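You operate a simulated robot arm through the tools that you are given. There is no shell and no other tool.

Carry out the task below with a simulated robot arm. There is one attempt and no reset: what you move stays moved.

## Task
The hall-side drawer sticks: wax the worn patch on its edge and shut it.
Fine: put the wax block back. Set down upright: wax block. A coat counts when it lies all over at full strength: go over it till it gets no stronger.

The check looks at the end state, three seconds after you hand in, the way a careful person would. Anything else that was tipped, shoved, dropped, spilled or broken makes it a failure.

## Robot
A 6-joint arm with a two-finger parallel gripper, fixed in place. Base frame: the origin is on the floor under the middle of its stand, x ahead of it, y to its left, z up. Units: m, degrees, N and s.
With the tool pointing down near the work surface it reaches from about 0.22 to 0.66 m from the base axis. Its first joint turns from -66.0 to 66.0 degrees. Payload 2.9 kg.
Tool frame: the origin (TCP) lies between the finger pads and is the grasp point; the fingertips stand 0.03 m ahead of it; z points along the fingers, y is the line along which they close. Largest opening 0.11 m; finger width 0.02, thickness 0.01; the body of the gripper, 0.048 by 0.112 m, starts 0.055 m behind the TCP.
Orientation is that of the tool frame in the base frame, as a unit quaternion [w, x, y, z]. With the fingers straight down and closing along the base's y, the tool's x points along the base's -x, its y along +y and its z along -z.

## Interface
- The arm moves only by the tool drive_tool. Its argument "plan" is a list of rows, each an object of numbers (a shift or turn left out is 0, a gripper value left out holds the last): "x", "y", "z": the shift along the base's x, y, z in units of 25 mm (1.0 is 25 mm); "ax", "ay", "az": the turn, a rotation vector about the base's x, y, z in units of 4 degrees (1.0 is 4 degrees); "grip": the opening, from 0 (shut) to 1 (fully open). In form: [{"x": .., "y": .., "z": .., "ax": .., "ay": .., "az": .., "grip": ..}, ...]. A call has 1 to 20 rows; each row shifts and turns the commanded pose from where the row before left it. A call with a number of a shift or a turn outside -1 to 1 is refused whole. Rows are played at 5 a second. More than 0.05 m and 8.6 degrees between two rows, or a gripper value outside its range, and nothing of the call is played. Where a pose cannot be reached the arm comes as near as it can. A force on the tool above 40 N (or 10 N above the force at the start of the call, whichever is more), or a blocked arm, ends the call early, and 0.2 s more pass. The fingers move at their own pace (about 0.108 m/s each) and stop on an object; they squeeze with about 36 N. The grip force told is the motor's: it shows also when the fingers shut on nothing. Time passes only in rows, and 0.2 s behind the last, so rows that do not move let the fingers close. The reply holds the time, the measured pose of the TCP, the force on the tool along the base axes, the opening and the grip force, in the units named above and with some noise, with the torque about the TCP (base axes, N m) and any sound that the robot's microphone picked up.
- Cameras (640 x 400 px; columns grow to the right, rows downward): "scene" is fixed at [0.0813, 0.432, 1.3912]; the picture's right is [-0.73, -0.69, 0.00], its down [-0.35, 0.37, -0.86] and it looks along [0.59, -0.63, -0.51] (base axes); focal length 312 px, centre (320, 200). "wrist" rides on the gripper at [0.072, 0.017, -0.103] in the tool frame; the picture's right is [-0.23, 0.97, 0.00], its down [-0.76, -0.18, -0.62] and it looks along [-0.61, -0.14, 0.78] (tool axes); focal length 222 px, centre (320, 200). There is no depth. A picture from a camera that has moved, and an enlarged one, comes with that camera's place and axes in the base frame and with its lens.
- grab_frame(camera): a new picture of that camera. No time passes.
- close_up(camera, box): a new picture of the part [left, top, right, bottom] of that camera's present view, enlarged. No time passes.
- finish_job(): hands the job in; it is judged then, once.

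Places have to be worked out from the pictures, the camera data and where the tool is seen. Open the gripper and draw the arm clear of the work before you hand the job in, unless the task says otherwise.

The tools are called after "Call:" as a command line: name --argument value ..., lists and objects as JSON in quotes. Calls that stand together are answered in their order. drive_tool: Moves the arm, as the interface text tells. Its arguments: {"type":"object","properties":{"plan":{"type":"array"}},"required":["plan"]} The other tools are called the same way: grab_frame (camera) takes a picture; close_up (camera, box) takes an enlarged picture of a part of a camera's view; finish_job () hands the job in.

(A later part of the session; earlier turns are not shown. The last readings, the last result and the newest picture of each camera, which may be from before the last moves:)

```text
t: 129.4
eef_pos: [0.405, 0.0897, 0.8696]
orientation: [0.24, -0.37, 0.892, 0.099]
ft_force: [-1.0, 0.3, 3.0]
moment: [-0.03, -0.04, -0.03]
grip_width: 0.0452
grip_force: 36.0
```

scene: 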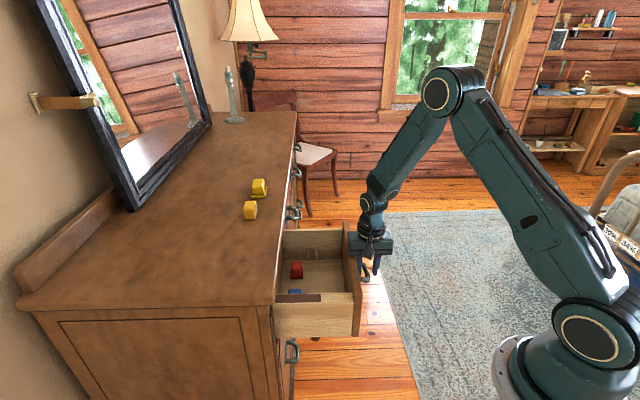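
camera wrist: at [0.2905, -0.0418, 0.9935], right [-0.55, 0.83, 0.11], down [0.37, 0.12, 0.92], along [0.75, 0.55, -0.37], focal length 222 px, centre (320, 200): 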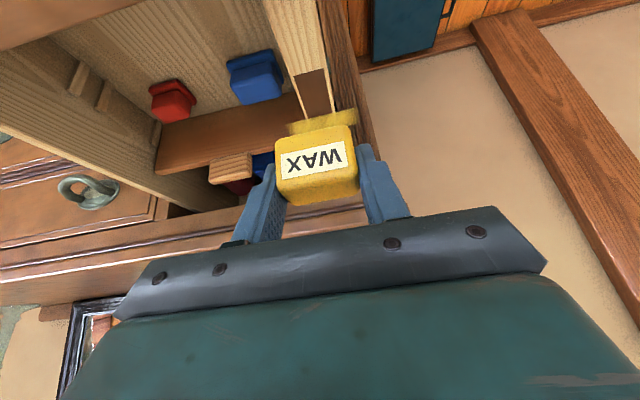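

Light contact at 3 N. I'll add a touch and sweep inward across the strip and back.

Call:
drive_tool --plan '[{"z": -0.012}, {"x": 0.1584, "y": -0.1584}, {"x": 0.1584, "y": -0.1584}, {"x": 0.1584, "y": -0.1584}, {"x": 0.1584, "y": -0.1584}, {"x": 0.1584, "y": -0.1584}, {"x": 0.1584, "y": -0.1584}, {"x": 0.1584, "y": -0.1584}, {"x": 0.1584, "y": -0.1584}, {"x": 0.1584, "y": -0.1584}, {"x": 0.1584, "y": -0.1584}, {}]'

Call:
drive_tool --plan '[{"x": -0.1, "y": -0.1}, {"x": -0.1584, "y": 0.1584}, {"x": -0.1584, "y": 0.1584}, {"x": -0.1584, "y": 0.1584}, {"x": -0.1584, "y": 0.1584}, {"x": -0.1584, "y": 0.1584}, {"x": -0.1584, "y": 0.1584}, {"x": -0.1584, "y": 0.1584}, {"x": -0.1584, "y": 0.1584}, {"x": -0.1584, "y": 0.1584}, {"x": -0.1584, "y": 0.1584}, {"x": 0.1, "y": 0.1}]'

```text
t: 132.0
eef_pos: [0.4442, 0.0513, 0.8685]
orientation: [0.239, -0.37, 0.892, 0.099]
ft_force: [-1.3, 1.7, 6.2]
moment: [0.16, 0.11, 0.02]
grip_width: 0.0453
grip_force: 36.2
```

```text
t: 134.6
eef_pos: [0.4053, 0.09, 0.8685]
orientation: [0.239, -0.37, 0.892, 0.1]
ft_force: [0.3, -4.1, 12.3]
moment: [-0.24, -0.2, -0.04]
grip_width: 0.0451
grip_force: 36.8
```

Forces stay at 6–12 N. I'll do another pair of sweeps, slightly shifted the other way in d.

Call:
drive_tool --plan '[{"x": 0.1, "y": 0.1}, {"x": 0.1584, "y": -0.1584}, {"x": 0.1584, "y": -0.1584}, {"x": 0.1584, "y": -0.1584}, {"x": 0.1584, "y": -0.1584}, {"x": 0.1584, "y": -0.1584}, {"x": 0.1584, "y": -0.1584}, {"x": 0.1584, "y": -0.1584}, {"x": 0.1584, "y": -0.1584}, {"x": 0.1584, "y": -0.1584}, {"x": 0.1584, "y": -0.1584}, {"x": -0.1, "y": -0.1}, {"x": -0.1, "y": -0.1}, {"x": 0.1, "y": 0.1}, {"x": 0.1, "y": 0.1}]'

Call:
drive_tool --plan '[{"x": -0.1, "y": -0.1}, {"x": -0.1584, "y": 0.1584}, {"x": -0.1584, "y": 0.1584}, {"x": -0.1584, "y": 0.1584}, {"x": -0.1584, "y": 0.1584}, {"x": -0.1584, "y": 0.1584}, {"x": -0.1584, "y": 0.1584}, {"x": -0.1584, "y": 0.1584}, {"x": -0.1584, "y": 0.1584}, {"x": -0.1584, "y": 0.1584}, {"x": -0.1584, "y": 0.1584}, {"x": 0.1, "y": 0.1}, {"x": -0.1, "y": -0.1}, {"x": -0.1, "y": -0.1}, {"x": 0.1, "y": 0.1}]'

Call:
drive_tool --plan '[{"z": 0.2}, {"z": 0.5}, {"x": -0.5, "y": -0.5, "z": 0.7}, {"x": -0.8, "y": -0.8, "z": 0.2}, {"x": -0.8, "y": -0.8}, {}]'

Call:
close_up --camera "scene" --box '[295, 270, 345, 330]'

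Call:
close_up --camera "scene" --box '[308, 298, 334, 330]'

Call:
close_up --camera "scene" --box '[306, 272, 332, 302]'

```text
t: 137.8
eef_pos: [0.4479, 0.0522, 0.8681]
orientation: [0.24, -0.369, 0.892, 0.098]
ft_force: [0.7, -4.9, 10.8]
moment: [0.06, 0.05, -0.01]
grip_width: 0.0453
grip_force: 36.4
```

```text
t: 141.0
eef_pos: [0.4049, 0.09, 0.8686]
orientation: [0.239, -0.37, 0.892, 0.1]
ft_force: [0.3, 0.5, -0.9]
moment: [0.01, -0.03, -0.01]
grip_width: 0.0452
grip_force: 36.1
```

```text
t: 142.4
eef_pos: [0.3519, 0.0379, 0.9097]
orientation: [0.238, -0.37, 0.892, 0.099]
ft_force: [-0.1, 0.0, -0.9]
moment: [0.04, -0.01, -0.01]
grip_width: 0.0452
grip_force: 35.8
```

```text
6.67 times, centred on (320, 300) of scene
camera zoom: at [0.0813, 0.432, 1.3912], right [-0.73, -0.69, 0.0], down [-0.35, 0.37, -0.86], along [0.59, -0.63, -0.51], focal length 2084 px, centre (320, -467)
```

zoom: 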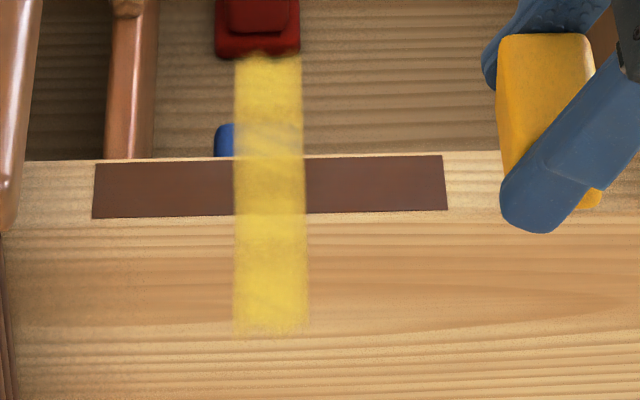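

```text
12.50 times, centred on (321, 314) of scene
camera zoom: at [0.0813, 0.432, 1.3912], right [-0.73, -0.69, 0.0], down [-0.35, 0.37, -0.86], along [0.59, -0.63, -0.51], focal length 3906 px, centre (308, -1225)
```

zoom: 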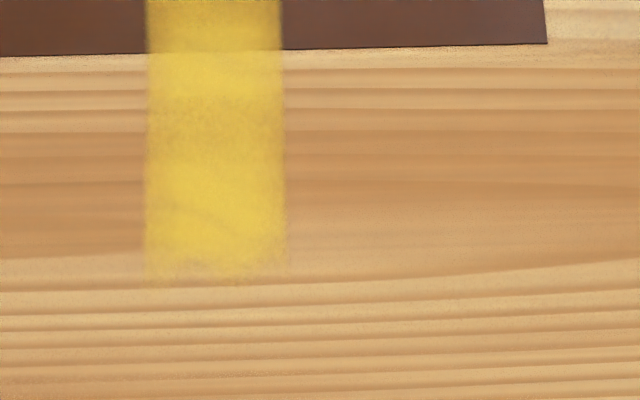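

```text
13.33 times, centred on (319, 287) of scene
camera zoom: at [0.0813, 0.432, 1.3912], right [-0.73, -0.69, 0.0], down [-0.35, 0.37, -0.86], along [0.59, -0.63, -0.51], focal length 4167 px, centre (333, -960)
```

zoom: 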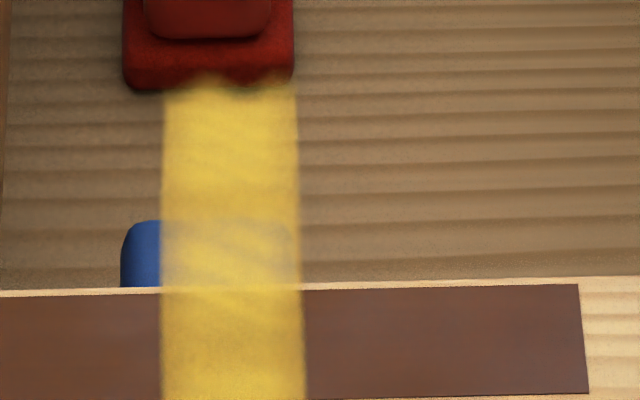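

The film looks the same as before, so it's probably saturated, but the last outward sweep ended without contact and the drawer crept in about 9 mm. I'll do one more set re-centred on the strip with verified contact, outer end first.

Call:
drive_tool --plan '[{"x": 0.5, "y": 0.47}, {"x": 0.5, "y": 0.47}, {"x": 0.5, "y": 0.47}, {"x": 0.5, "y": 0.47}, {"x": 0.39, "y": 0.46}, {"z": -0.6}, {"z": -0.6}, {"z": -0.3}, {"z": -0.1}, {}]'

Call:
drive_tool --plan '[{"z": -0.02}, {}]'

Call:
drive_tool --plan '[{"z": -0.015}, {}]'

```text
t: 144.6
eef_pos: [0.4118, 0.0962, 0.8684]
orientation: [0.239, -0.37, 0.893, 0.098]
ft_force: [-0.7, -0.4, 5.4]
moment: [-0.05, 0.0, -0.01]
grip_width: 0.0454
grip_force: 35.4
```

```text
t: 145.2
eef_pos: [0.4134, 0.0961, 0.8694]
orientation: [0.24, -0.369, 0.892, 0.098]
ft_force: [-1.8, -1.6, 11.9]
moment: [-0.2, -0.06, -0.05]
grip_width: 0.0452
grip_force: 36.3
```

```text
t: 145.8
eef_pos: [0.4128, 0.0961, 0.8677]
orientation: [0.24, -0.37, 0.892, 0.099]
ft_force: [-2.2, -1.5, 17.6]
moment: [-0.25, -0.17, -0.02]
grip_width: 0.0449
grip_force: 36.4
```

There's contact at the outer end. I'll ease to about 12 N, rub there, sweep to the inner end, rub, and sweep back.

Call:
drive_tool --plan '[{"z": 0.015}, {"x": -0.1, "y": -0.1}, {"x": 0.1, "y": 0.1}, {"x": 0.1, "y": 0.1}, {"x": -0.1, "y": -0.1}, {"x": -0.1, "y": -0.1}, {"x": 0.1, "y": 0.1}, {"x": 0.1584, "y": -0.1584}, {"x": 0.1584, "y": -0.1584}, {"x": 0.1584, "y": -0.1584}, {"x": 0.1584, "y": -0.1584}, {"x": 0.1584, "y": -0.1584}, {"x": 0.1584, "y": -0.1584}, {"x": 0.1584, "y": -0.1584}, {"x": 0.1584, "y": -0.1584}, {"x": 0.1584, "y": -0.1584}, {"x": 0.1584, "y": -0.1584}]'

Call:
drive_tool --plan '[{"x": -0.1, "y": -0.1}, {"x": -0.1, "y": -0.1}, {"x": 0.1, "y": 0.1}, {"x": 0.1, "y": 0.1}, {"x": 0.1, "y": 0.1}, {"x": -0.1, "y": -0.1}, {"x": -0.1584, "y": 0.1584}, {"x": -0.1584, "y": 0.1584}, {"x": -0.1584, "y": 0.1584}, {"x": -0.1584, "y": 0.1584}, {"x": -0.1584, "y": 0.1584}, {"x": -0.1584, "y": 0.1584}, {"x": -0.1584, "y": 0.1584}, {"x": -0.1584, "y": 0.1584}, {"x": -0.1584, "y": 0.1584}, {"x": -0.1584, "y": 0.1584}]'

Call:
drive_tool --plan '[{"z": 0.2}, {"z": 0.5}, {"x": -0.5, "y": -0.5, "z": 0.7}, {"x": -0.8, "y": -0.8, "z": 0.2}, {"x": -0.8, "y": -0.8}, {}]'

Call:
close_up --camera "scene" --box '[295, 270, 345, 330]'

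Call:
close_up --camera "scene" --box '[308, 298, 334, 330]'

Call:
close_up --camera "scene" --box '[306, 272, 332, 302]'

```text
t: 149.4
eef_pos: [0.4523, 0.0577, 0.868]
orientation: [0.238, -0.37, 0.892, 0.1]
ft_force: [-3.9, 4.9, 16.1]
moment: [0.42, 0.3, 0.03]
grip_width: 0.0451
grip_force: 35.6
```

```text
t: 152.8
eef_pos: [0.4137, 0.0968, 0.8683]
orientation: [0.239, -0.369, 0.893, 0.098]
ft_force: [1.5, -2.8, 4.5]
moment: [-0.06, -0.1, 0.02]
grip_width: 0.0451
grip_force: 36.2
```

```text
t: 154.2
eef_pos: [0.3594, 0.0438, 0.908]
orientation: [0.238, -0.37, 0.892, 0.099]
ft_force: [0.4, 1.4, 0.3]
moment: [0.0, -0.02, -0.02]
grip_width: 0.0451
grip_force: 35.8
```

```text
6.67 times, centred on (320, 300) of scene
camera zoom: at [0.0813, 0.432, 1.3912], right [-0.73, -0.69, 0.0], down [-0.35, 0.37, -0.86], along [0.59, -0.63, -0.51], focal length 2084 px, centre (320, -467)
```

zoom: 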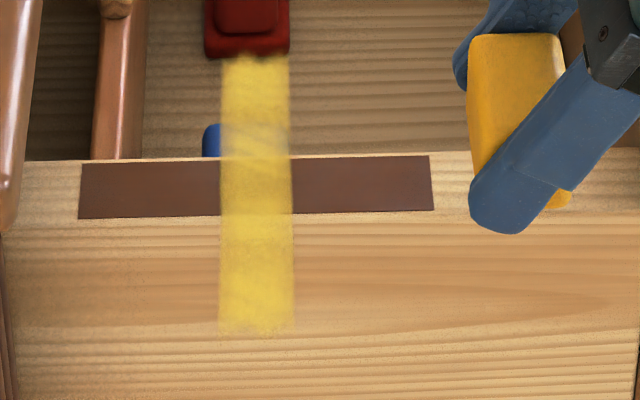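

```text
12.50 times, centred on (321, 314) of scene
camera zoom: at [0.0813, 0.432, 1.3912], right [-0.73, -0.69, 0.0], down [-0.35, 0.37, -0.86], along [0.59, -0.63, -0.51], focal length 3906 px, centre (308, -1225)
```

zoom: 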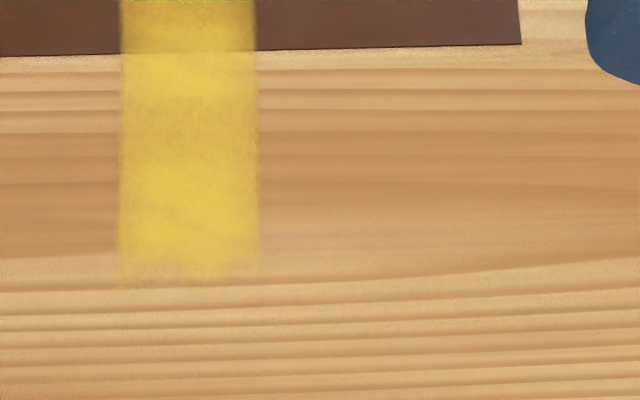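

```text
13.33 times, centred on (319, 287) of scene
camera zoom: at [0.0813, 0.432, 1.3912], right [-0.73, -0.69, 0.0], down [-0.35, 0.37, -0.86], along [0.59, -0.63, -0.51], focal length 4167 px, centre (333, -960)
```

zoom: 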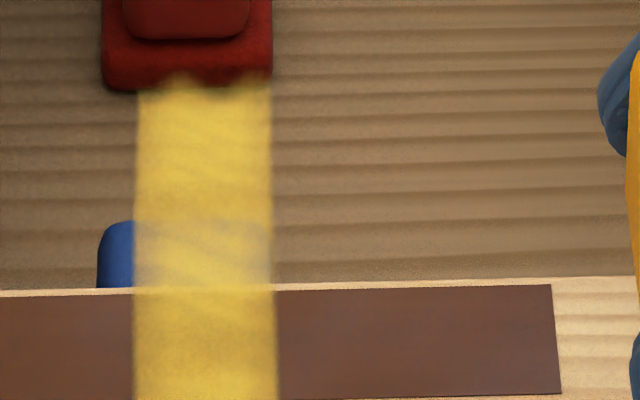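

The coat covers the full strip and hasn't grown stronger over the last three sets, so it's saturated. Now I'll return the wax: lift high, carry back over the dresser to the pre-place point.

Call:
drive_tool --plan '[{"z": 0.92}, {"z": 0.92}, {"z": 0.92}, {"z": 0.92}, {"x": 0.916, "y": -0.0875, "z": 0.163}, {"x": 0.916, "y": -0.0875, "z": 0.163}, {"x": 0.916, "y": -0.0875, "z": 0.163}, {"x": 0.916, "y": -0.0875, "z": 0.163}, {"x": 0.916, "y": -0.0875, "z": 0.163}, {"x": 0.916, "y": -0.0875, "z": 0.163}, {"x": 0.916, "y": -0.0875, "z": 0.163}, {"x": 0.916, "y": -0.0875, "z": 0.163}, {"x": 0.916, "y": -0.0875, "z": 0.163}, {"x": 0.916, "y": -0.0875, "z": 0.163}, {"x": 0.916, "y": -0.0875, "z": 0.163}, {"x": 0.916, "y": -0.0875, "z": 0.163}, {"x": 0.916, "y": -0.0875, "z": 0.163}, {}]'

Call:
grab_frame --camera "wrist"

Call:
close_up --camera "scene" --box '[270, 230, 370, 340]'

```text
t: 158.0
eef_pos: [0.6579, 0.0155, 1.0515]
orientation: [0.239, -0.37, 0.892, 0.1]
ft_force: [-0.2, 0.0, -1.3]
moment: [0.03, 0.02, 0.01]
grip_width: 0.0454
grip_force: 36.5
```

```text
taken
camera wrist: at [0.5654, -0.0527, 1.1048], right [-0.55, 0.83, 0.11], down [0.37, 0.12, 0.92], along [0.75, 0.55, -0.37], focal length 222 px, centre (320, 200)
```

wrist: 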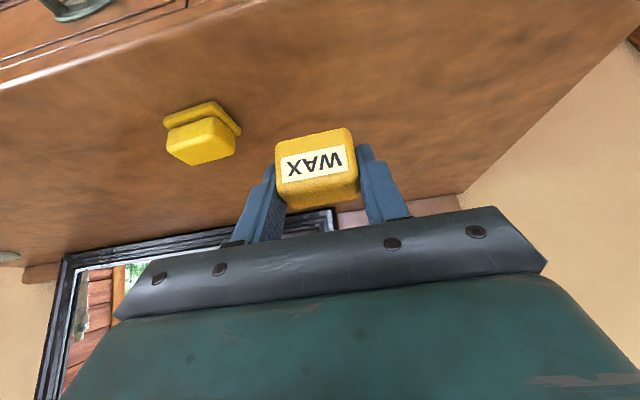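

```text
3.64 times, centred on (320, 285) of scene
camera zoom: at [0.0813, 0.432, 1.3912], right [-0.73, -0.69, 0.0], down [-0.35, 0.37, -0.86], along [0.59, -0.63, -0.51], focal length 1136 px, centre (320, -109)
```

zoom: 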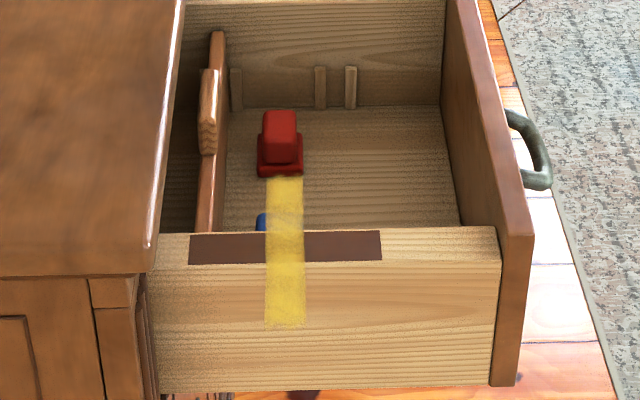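

The wax is held level, label forward. I'll lower it along the same approach line to just above the top.

Call:
drive_tool --plan '[{"x": 0.346, "y": 0.352, "z": -0.8}, {"x": 0.346, "y": 0.352, "z": -0.8}, {"x": 0.346, "y": 0.352, "z": -0.8}, {"x": 0.346, "y": 0.352, "z": -0.8}, {}]'

Call:
close_up --camera "scene" --box '[240, 180, 300, 230]'

Call:
close_up --camera "wrist" --box '[230, 100, 420, 220]'

```text
t: 159.2
eef_pos: [0.6913, 0.0526, 0.9739]
orientation: [0.239, -0.37, 0.892, 0.099]
ft_force: [0.2, -0.8, 0.2]
moment: [0.01, 0.0, 0.02]
grip_width: 0.0452
grip_force: 36.2
```

```text
8.00 times, centred on (270, 205) of scene
camera zoom: at [0.0813, 0.432, 1.3912], right [-0.73, -0.69, 0.0], down [-0.35, 0.37, -0.86], along [0.59, -0.63, -0.51], focal length 2500 px, centre (720, 160)
```

zoom: 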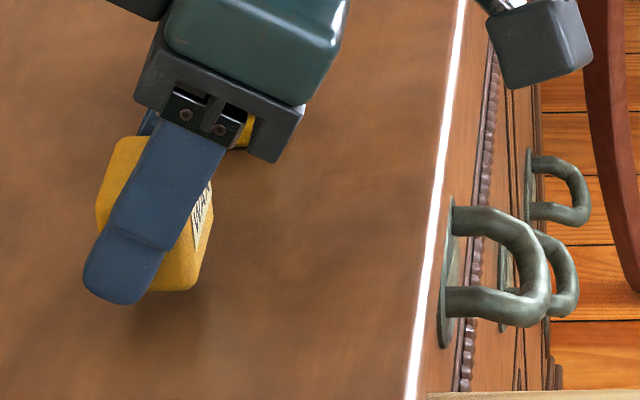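

```text
3.33 times, centred on (325, 160) of wrist
camera zoom: at [0.6, -0.0164, 1.0256], right [-0.55, 0.83, 0.11], down [0.37, 0.12, 0.92], along [0.75, 0.55, -0.37], focal length 740 px, centre (303, 333)
```

zoom: 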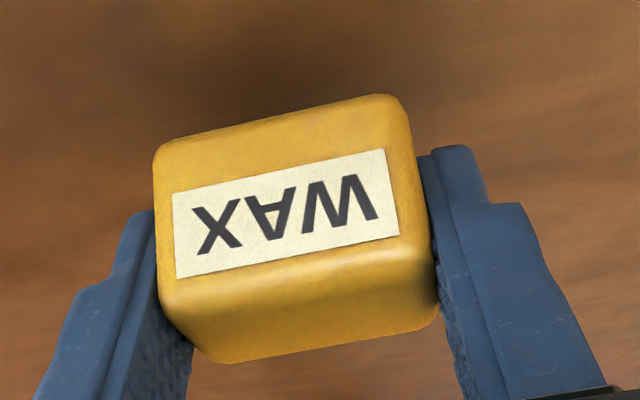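

The block rides about 2.5 mm higher in the grip now, so I'll lower until it actually touches the top.

Call:
drive_tool --plan '[{"z": -0.15}, {"z": -0.15}, {"z": -0.15}, {}]'

Call:
drive_tool --plan '[{"z": -0.03}, {}]'

Call:
drive_tool --plan '[{"z": -0.02}, {}]'

```text
t: 160.2
eef_pos: [0.6916, 0.0516, 0.9621]
orientation: [0.239, -0.37, 0.892, 0.099]
ft_force: [-0.5, 0.1, -0.7]
moment: [0.02, 0.01, -0.04]
grip_width: 0.0452
grip_force: 35.6
```

```text
t: 160.8
eef_pos: [0.6917, 0.0508, 0.9605]
orientation: [0.239, -0.37, 0.892, 0.099]
ft_force: [-0.6, 0.6, 0.9]
moment: [0.05, 0.02, 0.01]
grip_width: 0.0454
grip_force: 35.6
```

```text
t: 161.4
eef_pos: [0.692, 0.0506, 0.9613]
orientation: [0.24, -0.37, 0.892, 0.098]
ft_force: [-0.7, 0.9, 3.0]
moment: [0.06, 0.05, 0.03]
grip_width: 0.045
grip_force: 36.1
```

It's resting on the top with 3 N. I'll release and back away along the approach line.

Call:
drive_tool --plan '[{"z": 0.01}, {"grip": 0.8}, {"grip": 0.8}, {"grip": 0.8}, {"x": -0.354, "y": -0.354, "z": 0.8}, {"x": -0.354, "y": -0.354, "z": 0.8}, {"x": -0.354, "y": -0.354, "z": 0.8}, {"x": -0.354, "y": -0.354, "z": 0.8}, {}]'

Call:
close_up --camera "scene" --box '[236, 170, 300, 230]'

Call:
close_up --camera "wrist" --box '[280, 75, 364, 155]'

```text
t: 163.4
eef_pos: [0.6565, 0.0143, 1.0413]
orientation: [0.239, -0.37, 0.892, 0.099]
ft_force: [-0.2, 0.1, 0.1]
moment: [0.0, -0.02, -0.02]
grip_width: 0.088
grip_force: 0.0
```

```text
6.67 times, centred on (268, 200) of scene
camera zoom: at [0.0813, 0.432, 1.3912], right [-0.73, -0.69, 0.0], down [-0.35, 0.37, -0.86], along [0.59, -0.63, -0.51], focal length 2084 px, centre (667, 200)
```

zoom: 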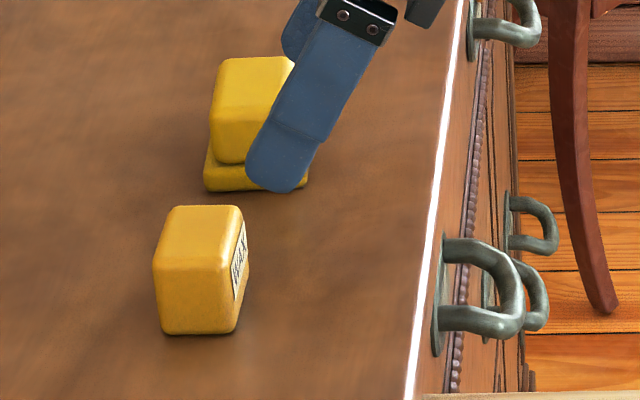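

```text
5.00 times, centred on (322, 115) of wrist
camera zoom: at [0.5643, -0.0533, 1.0934], right [-0.55, 0.83, 0.11], down [0.37, 0.12, 0.92], along [0.75, 0.55, -0.37], focal length 1111 px, centre (310, 625)
```

zoom: 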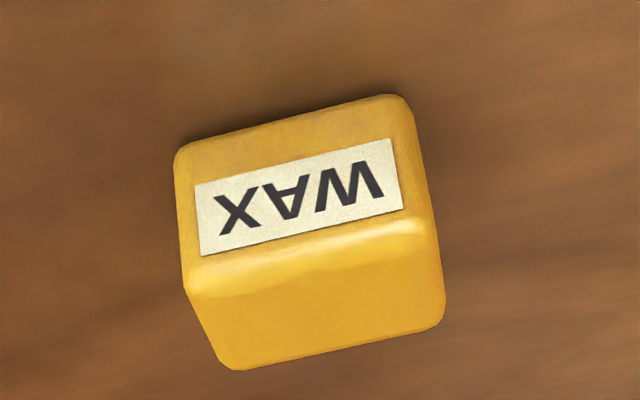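

The wax block is back on its spot, upright with its label facing front. Next I'll shut the drawer by straddling the handle with open fingers and pushing the front panel evenly. I move in front of it, high, first.

Call:
drive_tool --plan '[{"x": -0.9437, "y": -0.6, "grip": 1}, {"x": -0.9437, "y": -0.6}, {"x": -0.9437, "y": -0.6}, {"x": -0.9437, "y": -0.6}, {"x": -0.9437, "y": -0.6}, {"x": -0.9437, "y": -0.6}, {"x": -0.9437, "y": -0.6}, {"x": -0.9437, "y": -0.6}, {"x": -0.9437, "y": -0.6}, {"x": -0.9437, "y": -0.6}, {"x": -0.9437, "y": -0.6}, {"x": -0.9437, "y": -0.6}, {}]'

Call:
grab_frame --camera "wrist"

Call:
grab_frame --camera "scene"

```text
t: 166.2
eef_pos: [0.3743, -0.1652, 1.0413]
orientation: [0.239, -0.37, 0.892, 0.099]
ft_force: [-0.5, 1.1, -0.8]
moment: [0.01, -0.01, -0.02]
grip_width: 0.1099
grip_force: 0.0
```

```text
taken
camera wrist: at [0.2815, -0.2335, 1.0927], right [-0.55, 0.83, 0.11], down [0.37, 0.12, 0.92], along [0.75, 0.55, -0.37], focal length 222 px, centre (320, 200)
```

wrist: 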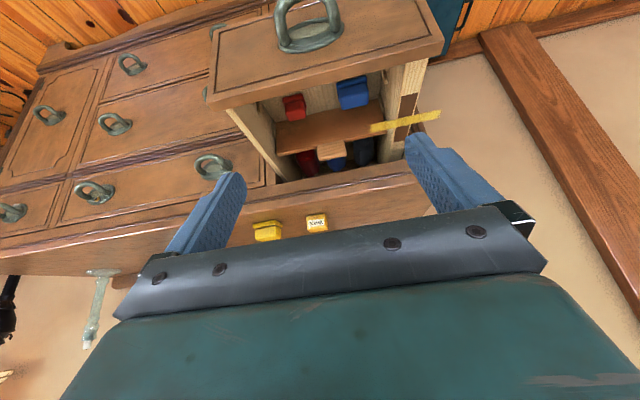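

```text
taken
```

scene: 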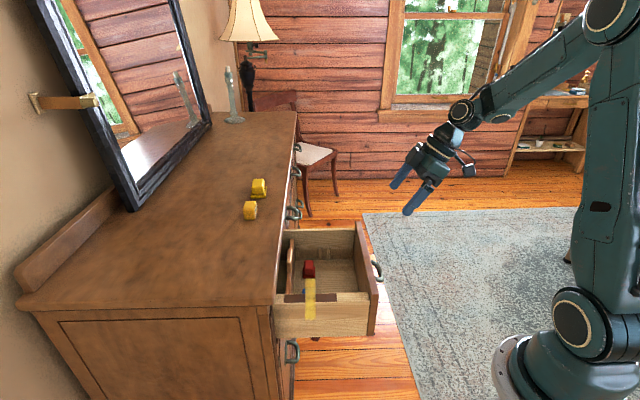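

I have a full view of the dresser front, with the handle just ahead of the fingers. I'll descend most of the way and check alignment.

Call:
drive_tool --plan '[{"z": -1}, {"z": -1}, {"z": -1}, {"z": -1}, {"z": -1}, {"z": -1}, {}]'

Call:
grab_frame --camera "wrist"

Call:
close_up --camera "scene" --box '[290, 210, 430, 310]'

```text
t: 167.8
eef_pos: [0.3742, -0.1643, 0.8905]
orientation: [0.239, -0.369, 0.892, 0.099]
ft_force: [-0.2, -0.4, 0.8]
moment: [0.02, 0.0, -0.02]
grip_width: 0.1099
grip_force: 0.0
```

```text
taken
camera wrist: at [0.2819, -0.2319, 0.9429], right [-0.55, 0.83, 0.11], down [0.37, 0.12, 0.92], along [0.75, 0.55, -0.37], focal length 222 px, centre (320, 200)
```

wrist: 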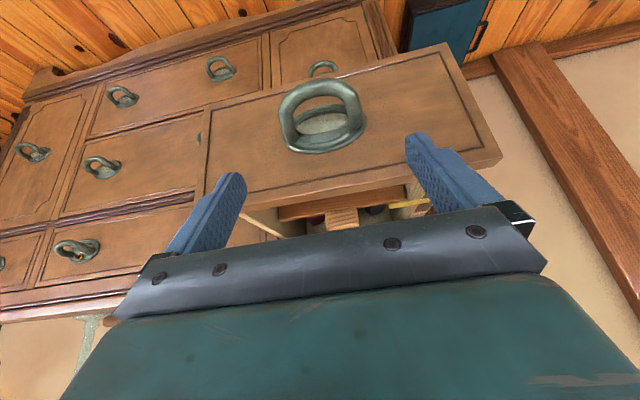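

```text
4.00 times, centred on (360, 260) of scene
camera zoom: at [0.0813, 0.432, 1.3912], right [-0.73, -0.69, 0.0], down [-0.35, 0.37, -0.86], along [0.59, -0.63, -0.51], focal length 1250 px, centre (160, -40)
```

zoom: 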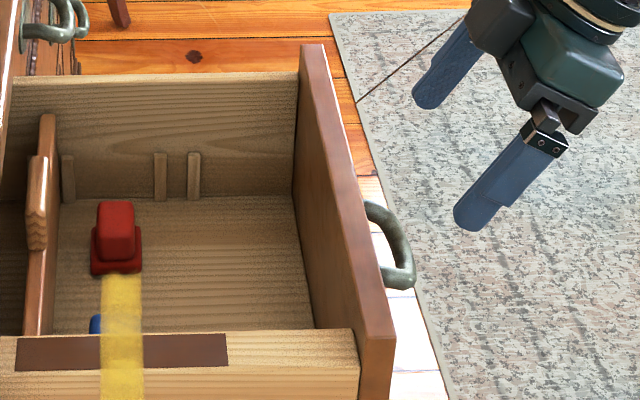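

The handle is centred between the fingers. I'll descend to push height.

Call:
drive_tool --plan '[{"z": -0.7}, {"z": -0.7}, {"z": -0.7}, {"z": -0.48}, {}]'

Call:
grab_frame --camera "wrist"

Call:
close_up --camera "scene" --box '[290, 210, 430, 310]'

```text
t: 169.0
eef_pos: [0.3741, -0.1632, 0.8265]
orientation: [0.239, -0.369, 0.892, 0.1]
ft_force: [0.2, 0.4, 0.6]
moment: [0.0, -0.03, 0.01]
grip_width: 0.11
grip_force: 0.0
```

```text
taken
camera wrist: at [0.2816, -0.2319, 0.8785], right [-0.55, 0.83, 0.11], down [0.37, 0.12, 0.92], along [0.75, 0.55, -0.37], focal length 222 px, centre (320, 200)
```

wrist: 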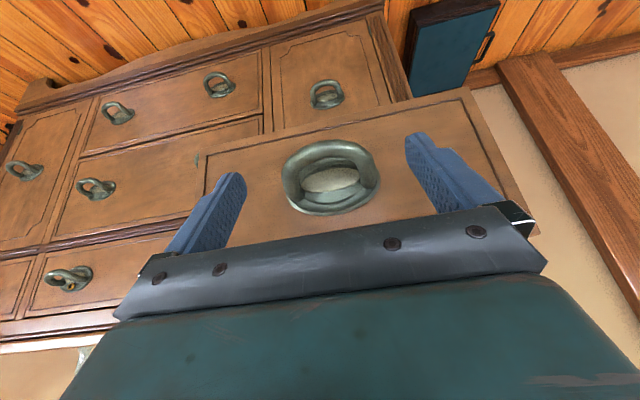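

```text
4.00 times, centred on (360, 260) of scene
camera zoom: at [0.0813, 0.432, 1.3912], right [-0.73, -0.69, 0.0], down [-0.35, 0.37, -0.86], along [0.59, -0.63, -0.51], focal length 1250 px, centre (160, -40)
```

zoom: 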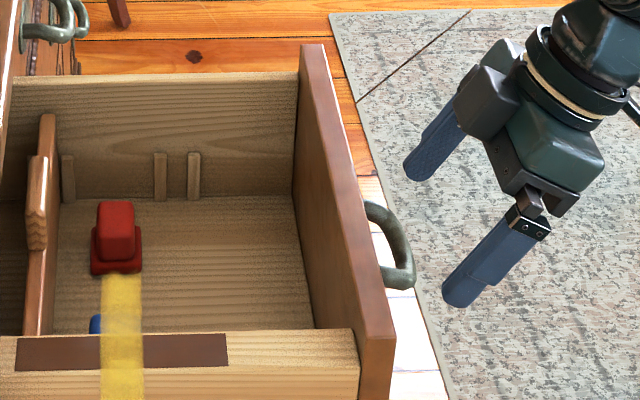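

Aligned. I'll advance gently until the fingertips meet the panel on both sides of the handle.

Call:
drive_tool --plan '[{"x": 0.2, "y": 0.2}, {"x": 0.2, "y": 0.2}, {"x": 0.2, "y": 0.2}, {"x": 0.2, "y": 0.2}, {"x": 0.2, "y": 0.2}, {"x": 0.15, "y": 0.15}, {"x": 0.15, "y": 0.15}]'

Call:
grab_frame --camera "wrist"

Call:
close_up --camera "scene" --box '[290, 210, 430, 310]'

```text
t: 170.6
eef_pos: [0.4077, -0.1311, 0.8266]
orientation: [0.239, -0.37, 0.892, 0.099]
ft_force: [-0.2, 0.2, -0.2]
moment: [0.01, 0.01, -0.02]
grip_width: 0.1099
grip_force: 0.1
```

```text
taken
camera wrist: at [0.3143, -0.2001, 0.8786], right [-0.55, 0.83, 0.11], down [0.37, 0.12, 0.92], along [0.75, 0.55, -0.37], focal length 222 px, centre (320, 200)
```

wrist: 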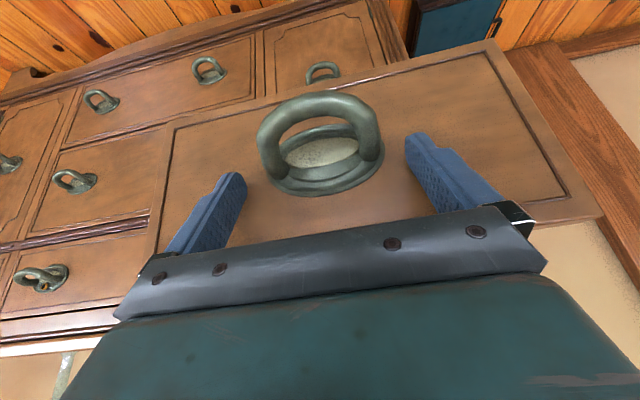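

```text
4.00 times, centred on (360, 260) of scene
camera zoom: at [0.0813, 0.432, 1.3912], right [-0.73, -0.69, 0.0], down [-0.35, 0.37, -0.86], along [0.59, -0.63, -0.51], focal length 1250 px, centre (160, -40)
```

zoom: 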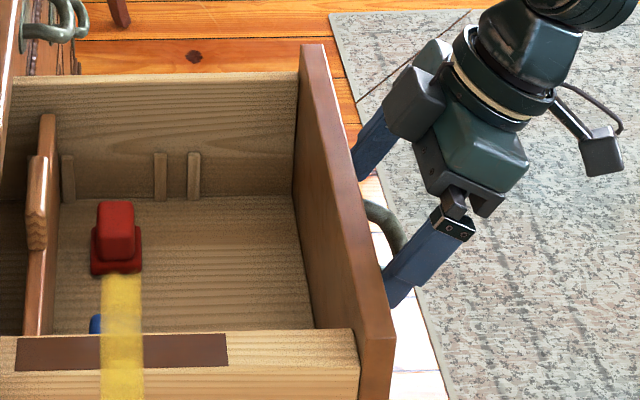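

The tips are about to touch. I'll start pushing the drawer shut at about 3.5 cm/s, checking force and view.

Call:
drive_tool --plan '[{"x": 0.15, "y": 0.15}, {"x": 0.15, "y": 0.15}, {"x": 0.2, "y": 0.2}, {"x": 0.2, "y": 0.2}, {"x": 0.2, "y": 0.2}, {"x": 0.2, "y": 0.2}, {"x": 0.2, "y": 0.2}, {"x": 0.2, "y": 0.2}, {"x": 0.2, "y": 0.2}, {"x": 0.2, "y": 0.2}]'

Call:
grab_frame --camera "scene"

Call:
grab_frame --camera "wrist"

```text
t: 172.8
eef_pos: [0.4537, -0.0829, 0.8265]
orientation: [0.238, -0.37, 0.893, 0.099]
ft_force: [-1.3, 0.2, 0.4]
moment: [-0.03, 0.01, -0.04]
grip_width: 0.1101
grip_force: 0.1
```

```text
taken
```

scene: 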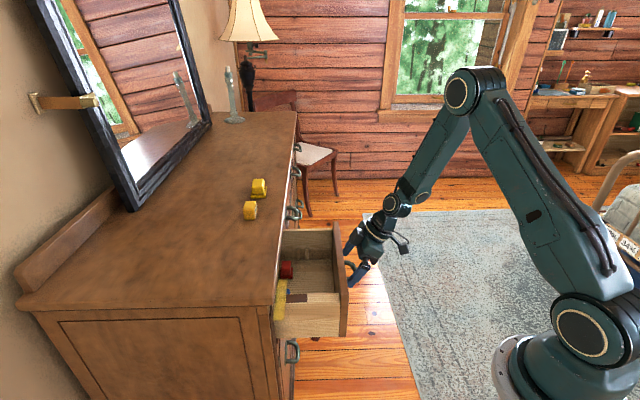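

```text
taken
camera wrist: at [0.3623, -0.1522, 0.8785], right [-0.55, 0.83, 0.11], down [0.37, 0.12, 0.92], along [0.75, 0.55, -0.37], focal length 222 px, centre (320, 200)
```

wrist: 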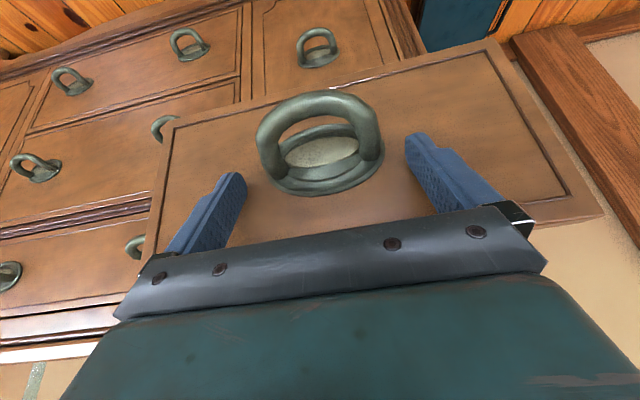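

The drawer now slides at about 1 N instead of 8 N, so the wax is working. I'll continue pushing.

Call:
drive_tool --plan '[{"x": 0.2, "y": 0.2}, {"x": 0.2, "y": 0.2}, {"x": 0.2, "y": 0.2}, {"x": 0.2, "y": 0.2}, {"x": 0.2, "y": 0.2}, {"x": 0.2, "y": 0.2}, {"x": 0.2, "y": 0.2}, {"x": 0.2, "y": 0.2}, {"x": 0.2, "y": 0.2}, {"x": 0.2, "y": 0.2}, {"x": 0.2, "y": 0.2}, {"x": 0.2, "y": 0.2}, {"x": 0.2, "y": 0.2}, {"x": 0.2, "y": 0.2}]'

Call:
close_up --camera "scene" --box '[250, 180, 390, 340]'

Call:
grab_frame --camera "wrist"

```text
t: 175.8
eef_pos: [0.5247, -0.0141, 0.8272]
orientation: [0.24, -0.369, 0.892, 0.1]
ft_force: [-1.7, -0.3, 0.1]
moment: [0.01, -0.01, -0.04]
grip_width: 0.1098
grip_force: 0.0
```

```text
2.50 times, centred on (320, 260) of scene
camera zoom: at [0.0813, 0.432, 1.3912], right [-0.73, -0.69, 0.0], down [-0.35, 0.37, -0.86], along [0.59, -0.63, -0.51], focal length 781 px, centre (320, 50)
```

zoom: 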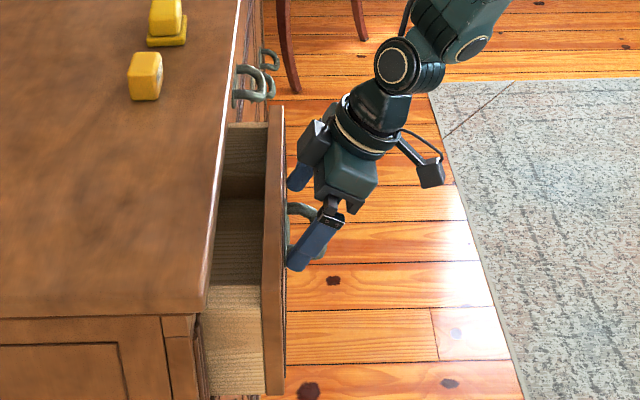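

```text
taken
camera wrist: at [0.4323, -0.0822, 0.8787], right [-0.55, 0.83, 0.11], down [0.37, 0.12, 0.92], along [0.75, 0.55, -0.37], focal length 222 px, centre (320, 200)
```

wrist: 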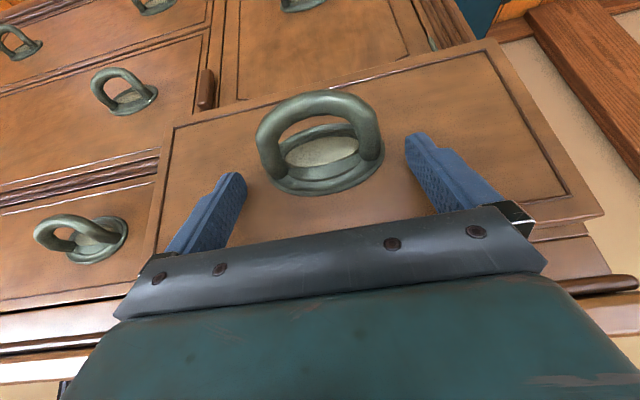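

The push is going well, but in this posture the hand's sensor box could meet the dresser lip in the last centimetre. I'll back off slightly, tilt the hand 20° more so it leans away, then continue.

Call:
drive_tool --plan '[{"x": -0.4, "y": -0.4}, {"x": -0.2, "y": -0.2}, {"ax": 0.707, "ay": -0.707, "z": -0.06}, {"ax": 0.707, "ay": -0.707, "z": -0.06}, {"ax": 0.707, "ay": -0.707, "z": -0.06}, {"ax": 0.707, "ay": -0.707, "z": -0.06}, {"ax": 0.707, "ay": -0.707, "z": -0.06}, {}]'

Call:
grab_frame --camera "wrist"

Call:
close_up --camera "scene" --box '[250, 180, 390, 340]'

```text
t: 177.6
eef_pos: [0.5097, -0.0294, 0.8191]
orientation: [0.391, -0.346, 0.837, 0.162]
ft_force: [-0.7, -0.2, -0.7]
moment: [0.0, -0.01, 0.01]
grip_width: 0.1101
grip_force: 0.2
```

```text
taken
camera wrist: at [0.4088, -0.1057, 0.8288], right [-0.59, 0.79, 0.17], down [0.13, -0.12, 0.98], along [0.8, 0.6, -0.04], focal length 222 px, centre (320, 200)
```

wrist: 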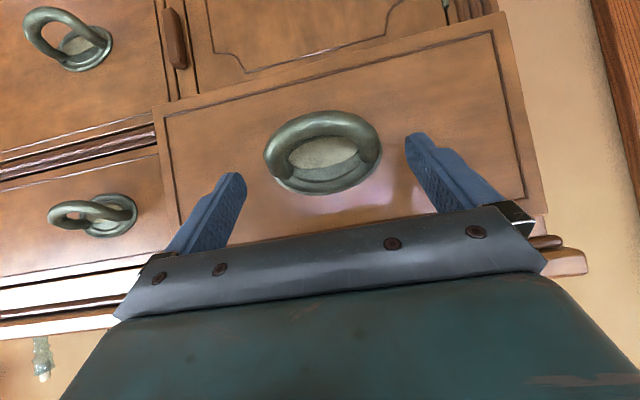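

```text
2.50 times, centred on (320, 260) of scene
camera zoom: at [0.0813, 0.432, 1.3912], right [-0.73, -0.69, 0.0], down [-0.35, 0.37, -0.86], along [0.59, -0.63, -0.51], focal length 781 px, centre (320, 50)
```

zoom: 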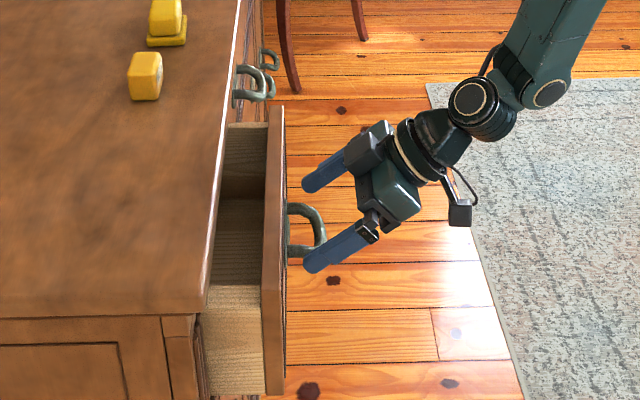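

The handle stays centred between the fingers and the hand now leans well clear of the lip. I'll resume pushing.

Call:
drive_tool --plan '[{"x": 0.2, "y": 0.2}, {"x": 0.2, "y": 0.2}, {"x": 0.2, "y": 0.2}, {"x": 0.2, "y": 0.2}, {"x": 0.2, "y": 0.2}, {"x": 0.2, "y": 0.2}, {"x": 0.2, "y": 0.2}, {"x": 0.2, "y": 0.2}]'

Call:
close_up --camera "scene" --box '[250, 180, 390, 340]'

Call:
grab_frame --camera "wrist"

```text
t: 179.4
eef_pos: [0.5487, 0.011, 0.8183]
orientation: [0.39, -0.347, 0.837, 0.161]
ft_force: [-1.4, -0.1, -0.1]
moment: [0.04, 0.05, -0.03]
grip_width: 0.1101
grip_force: 0.0
```

```text
2.50 times, centred on (320, 260) of scene
camera zoom: at [0.0813, 0.432, 1.3912], right [-0.73, -0.69, 0.0], down [-0.35, 0.37, -0.86], along [0.59, -0.63, -0.51], focal length 781 px, centre (320, 50)
```

zoom: 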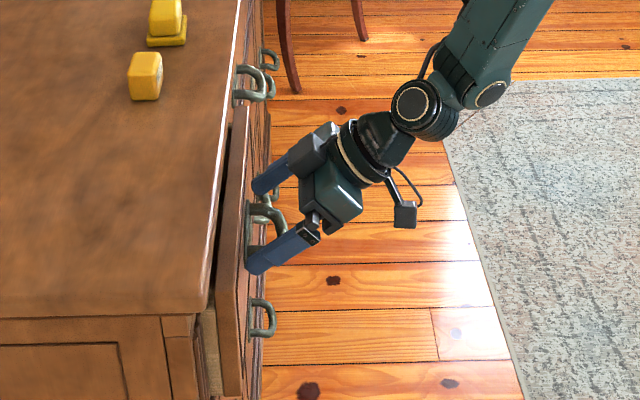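

```text
taken
camera wrist: at [0.4491, -0.0651, 0.8284], right [-0.59, 0.79, 0.17], down [0.13, -0.12, 0.98], along [0.8, 0.6, -0.04], focal length 222 px, centre (320, 200)
```

wrist: 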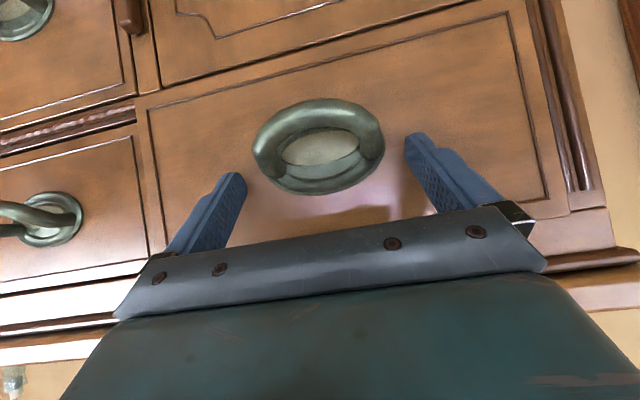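

It's almost shut. I'll finish with small steps, watching for the stop.

Call:
drive_tool --plan '[{"x": 0.1, "y": 0.1}, {"x": 0.1, "y": 0.1}, {"x": 0.1, "y": 0.1}]'

Call:
drive_tool --plan '[{"x": 0.08, "y": 0.08}, {"x": 0.08, "y": 0.08}]'

Call:
close_up --camera "scene" --box '[260, 200, 330, 340]'

```text
t: 180.2
eef_pos: [0.5561, 0.0183, 0.8201]
orientation: [0.39, -0.347, 0.838, 0.161]
ft_force: [-2.1, -1.1, -0.4]
moment: [-0.07, 0.05, 0.01]
grip_width: 0.1101
grip_force: 0.1
```

```text
t: 180.8
eef_pos: [0.5617, 0.0227, 0.8185]
orientation: [0.39, -0.347, 0.837, 0.161]
ft_force: [-2.7, -0.8, 1.2]
moment: [-0.03, -0.05, -0.11]
grip_width: 0.1095
grip_force: 0.1
```

```text
2.86 times, centred on (295, 270) of scene
camera zoom: at [0.0812, 0.4319, 1.3912], right [-0.73, -0.69, 0.0], down [-0.35, 0.37, -0.86], along [0.59, -0.63, -0.51], focal length 893 px, centre (391, 0)
```

zoom: 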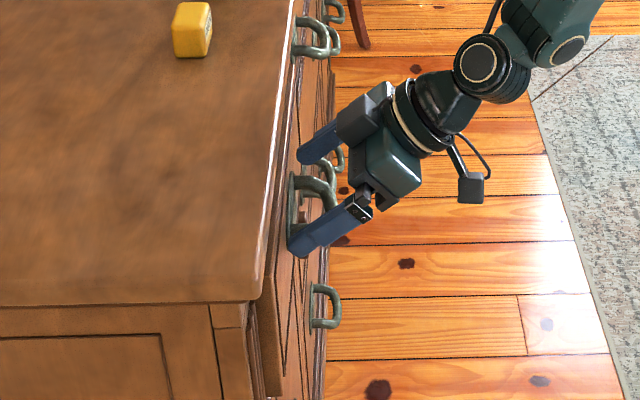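

Force is still low, so I'll continue in small steps to the stop.

Call:
drive_tool --plan '[{"x": 0.06, "y": 0.06}, {"x": 0.06, "y": 0.06}]'

Call:
drive_tool --plan '[{"x": 0.06, "y": 0.06}, {"x": 0.06, "y": 0.06}]'

Call:
drive_tool --plan '[{"x": 0.06, "y": 0.06}, {"x": 0.06, "y": 0.06}]'

Call:
close_up --camera "scene" --box '[260, 200, 330, 340]'

```text
t: 181.4
eef_pos: [0.5634, 0.0255, 0.8202]
orientation: [0.391, -0.347, 0.837, 0.162]
ft_force: [-1.3, -2.4, 1.1]
moment: [0.03, 0.03, 0.16]
grip_width: 0.1097
grip_force: 0.2
```

```text
t: 182.0
eef_pos: [0.5662, 0.0291, 0.8188]
orientation: [0.39, -0.347, 0.837, 0.162]
ft_force: [-1.5, -3.1, 0.2]
moment: [-0.06, 0.05, 0.13]
grip_width: 0.1096
grip_force: 0.1
```

```text
t: 182.6
eef_pos: [0.5694, 0.0313, 0.8183]
orientation: [0.39, -0.347, 0.837, 0.162]
ft_force: [-1.2, -3.4, 0.1]
moment: [0.03, -0.02, -0.01]
grip_width: 0.1097
grip_force: 0.0
```

```text
2.86 times, centred on (295, 270) of scene
camera zoom: at [0.0813, 0.4319, 1.3913], right [-0.73, -0.69, 0.0], down [-0.35, 0.37, -0.86], along [0.59, -0.63, -0.51], focal length 893 px, centre (391, 0)
```

zoom: 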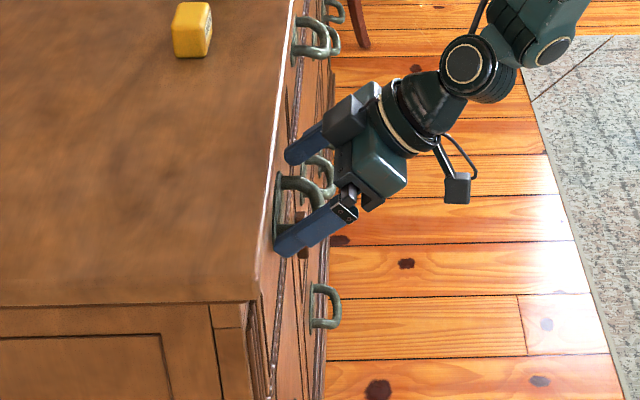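

The panel looks nearly flush. I'll continue in small steps until it meets resistance.

Call:
drive_tool --plan '[{"x": 0.06, "y": 0.06}, {"x": 0.06, "y": 0.06}]'

Call:
drive_tool --plan '[{"x": 0.06, "y": 0.06}, {"x": 0.06, "y": 0.06}]'

Call:
close_up --camera "scene" --box '[265, 180, 325, 320]'

Call:
grab_frame --camera "wrist"

```text
t: 183.2
eef_pos: [0.5724, 0.034, 0.8205]
orientation: [0.39, -0.347, 0.838, 0.161]
ft_force: [-4.3, -5.3, 2.6]
moment: [0.1, 0.11, 0.31]
grip_width: 0.1094
grip_force: 0.1
```

```text
t: 183.8
eef_pos: [0.572, 0.0347, 0.8184]
orientation: [0.388, -0.345, 0.839, 0.162]
ft_force: [-5.9, -6.7, 5.0]
moment: [0.19, 0.24, 0.51]
grip_width: 0.1101
grip_force: 0.1
stopped in row 2: the force on the tool passed its limit at 45 N (the readings are from after the stop); the commanded pose is now the measured one
```

```text
2.86 times, centred on (295, 250) of scene
camera zoom: at [0.0811, 0.4318, 1.3913], right [-0.73, -0.69, 0.0], down [-0.35, 0.37, -0.86], along [0.59, -0.63, -0.51], focal length 893 px, centre (391, 57)
```

zoom: 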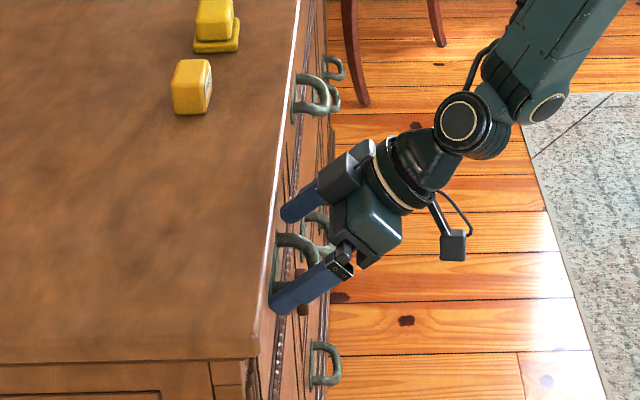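

```text
taken
camera wrist: at [0.4725, -0.0424, 0.8289], right [-0.58, 0.79, 0.18], down [0.14, -0.12, 0.98], along [0.8, 0.6, -0.04], focal length 222 px, centre (320, 200)
```

wrist: 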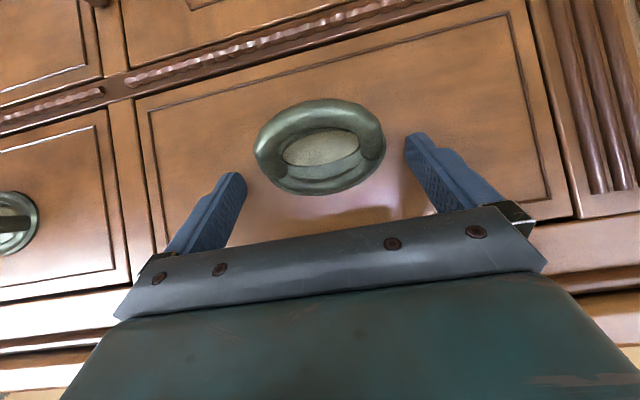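

The drawer reached its stop and looks flush with its neighbours. I'll back straight off and inspect.

Call:
drive_tool --plan '[{"x": -0.1, "y": -0.1}, {"x": -0.3, "y": -0.3}, {"x": -0.5, "y": -0.5}, {"x": -0.6, "y": -0.6}, {"x": -0.7, "y": -0.7}, {"x": -0.7, "y": -0.7}, {}]'

Call:
grab_frame --camera "wrist"

Call:
close_up --camera "scene" --box '[255, 180, 345, 360]'

```text
t: 185.4
eef_pos: [0.5016, -0.0399, 0.8183]
orientation: [0.389, -0.347, 0.838, 0.162]
ft_force: [1.1, -0.3, -0.2]
moment: [-0.02, -0.02, 0.0]
grip_width: 0.11
grip_force: 0.0
```

```text
taken
camera wrist: at [0.4007, -0.1147, 0.8288], right [-0.58, 0.79, 0.18], down [0.14, -0.12, 0.98], along [0.8, 0.6, -0.04], focal length 222 px, centre (320, 200)
```

wrist: 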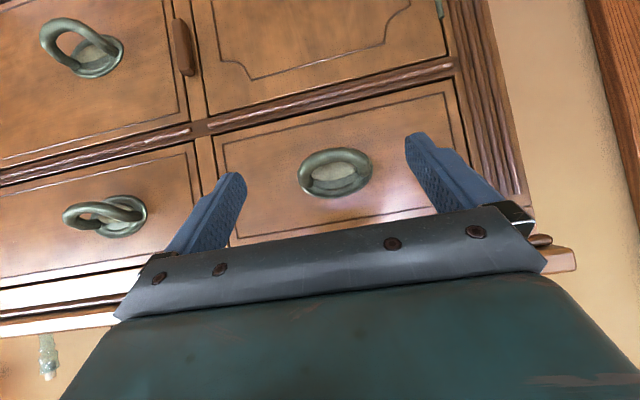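

```text
2.22 times, centred on (300, 270) of scene
camera zoom: at [0.0813, 0.432, 1.3912], right [-0.73, -0.69, 0.0], down [-0.35, 0.37, -0.86], along [0.59, -0.63, -0.51], focal length 694 px, centre (364, 44)
```

zoom: 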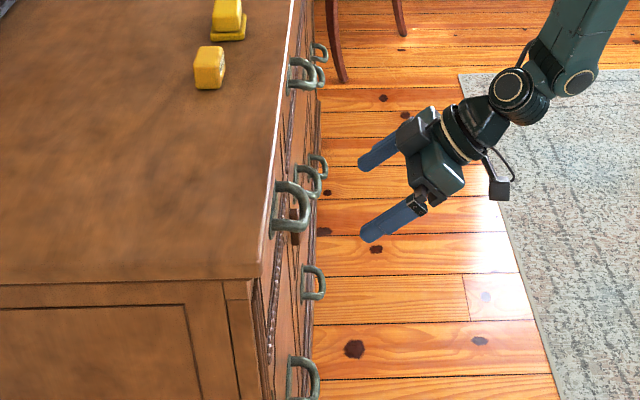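

The drawer front looks flush. I'll zoom in to compare its edges with the neighbouring drawer.

Call:
close_up --camera "wrist" --box '[160, 60, 540, 250]'

Call:
close_up --camera "scene" --box '[276, 230, 316, 330]'

```text
1.68 times, centred on (350, 155) of wrist
camera zoom: at [0.4007, -0.1147, 0.8288], right [-0.58, 0.79, 0.18], down [0.14, -0.12, 0.98], along [0.8, 0.6, -0.04], focal length 374 px, centre (270, 276)
```

zoom: 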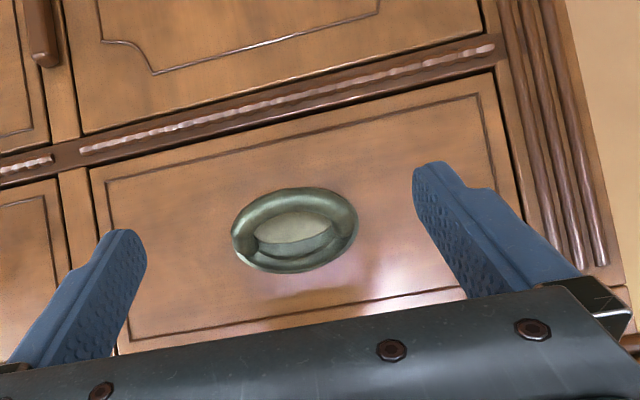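

```text
4.00 times, centred on (296, 280) of scene
camera zoom: at [0.0813, 0.432, 1.3912], right [-0.73, -0.69, 0.0], down [-0.35, 0.37, -0.86], along [0.59, -0.63, -0.51], focal length 1250 px, centre (416, -120)
```

zoom: 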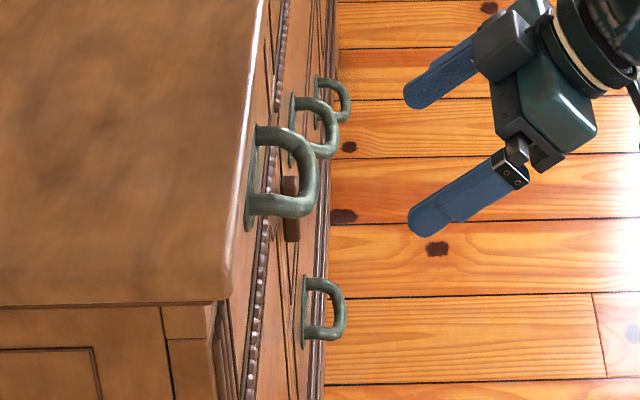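

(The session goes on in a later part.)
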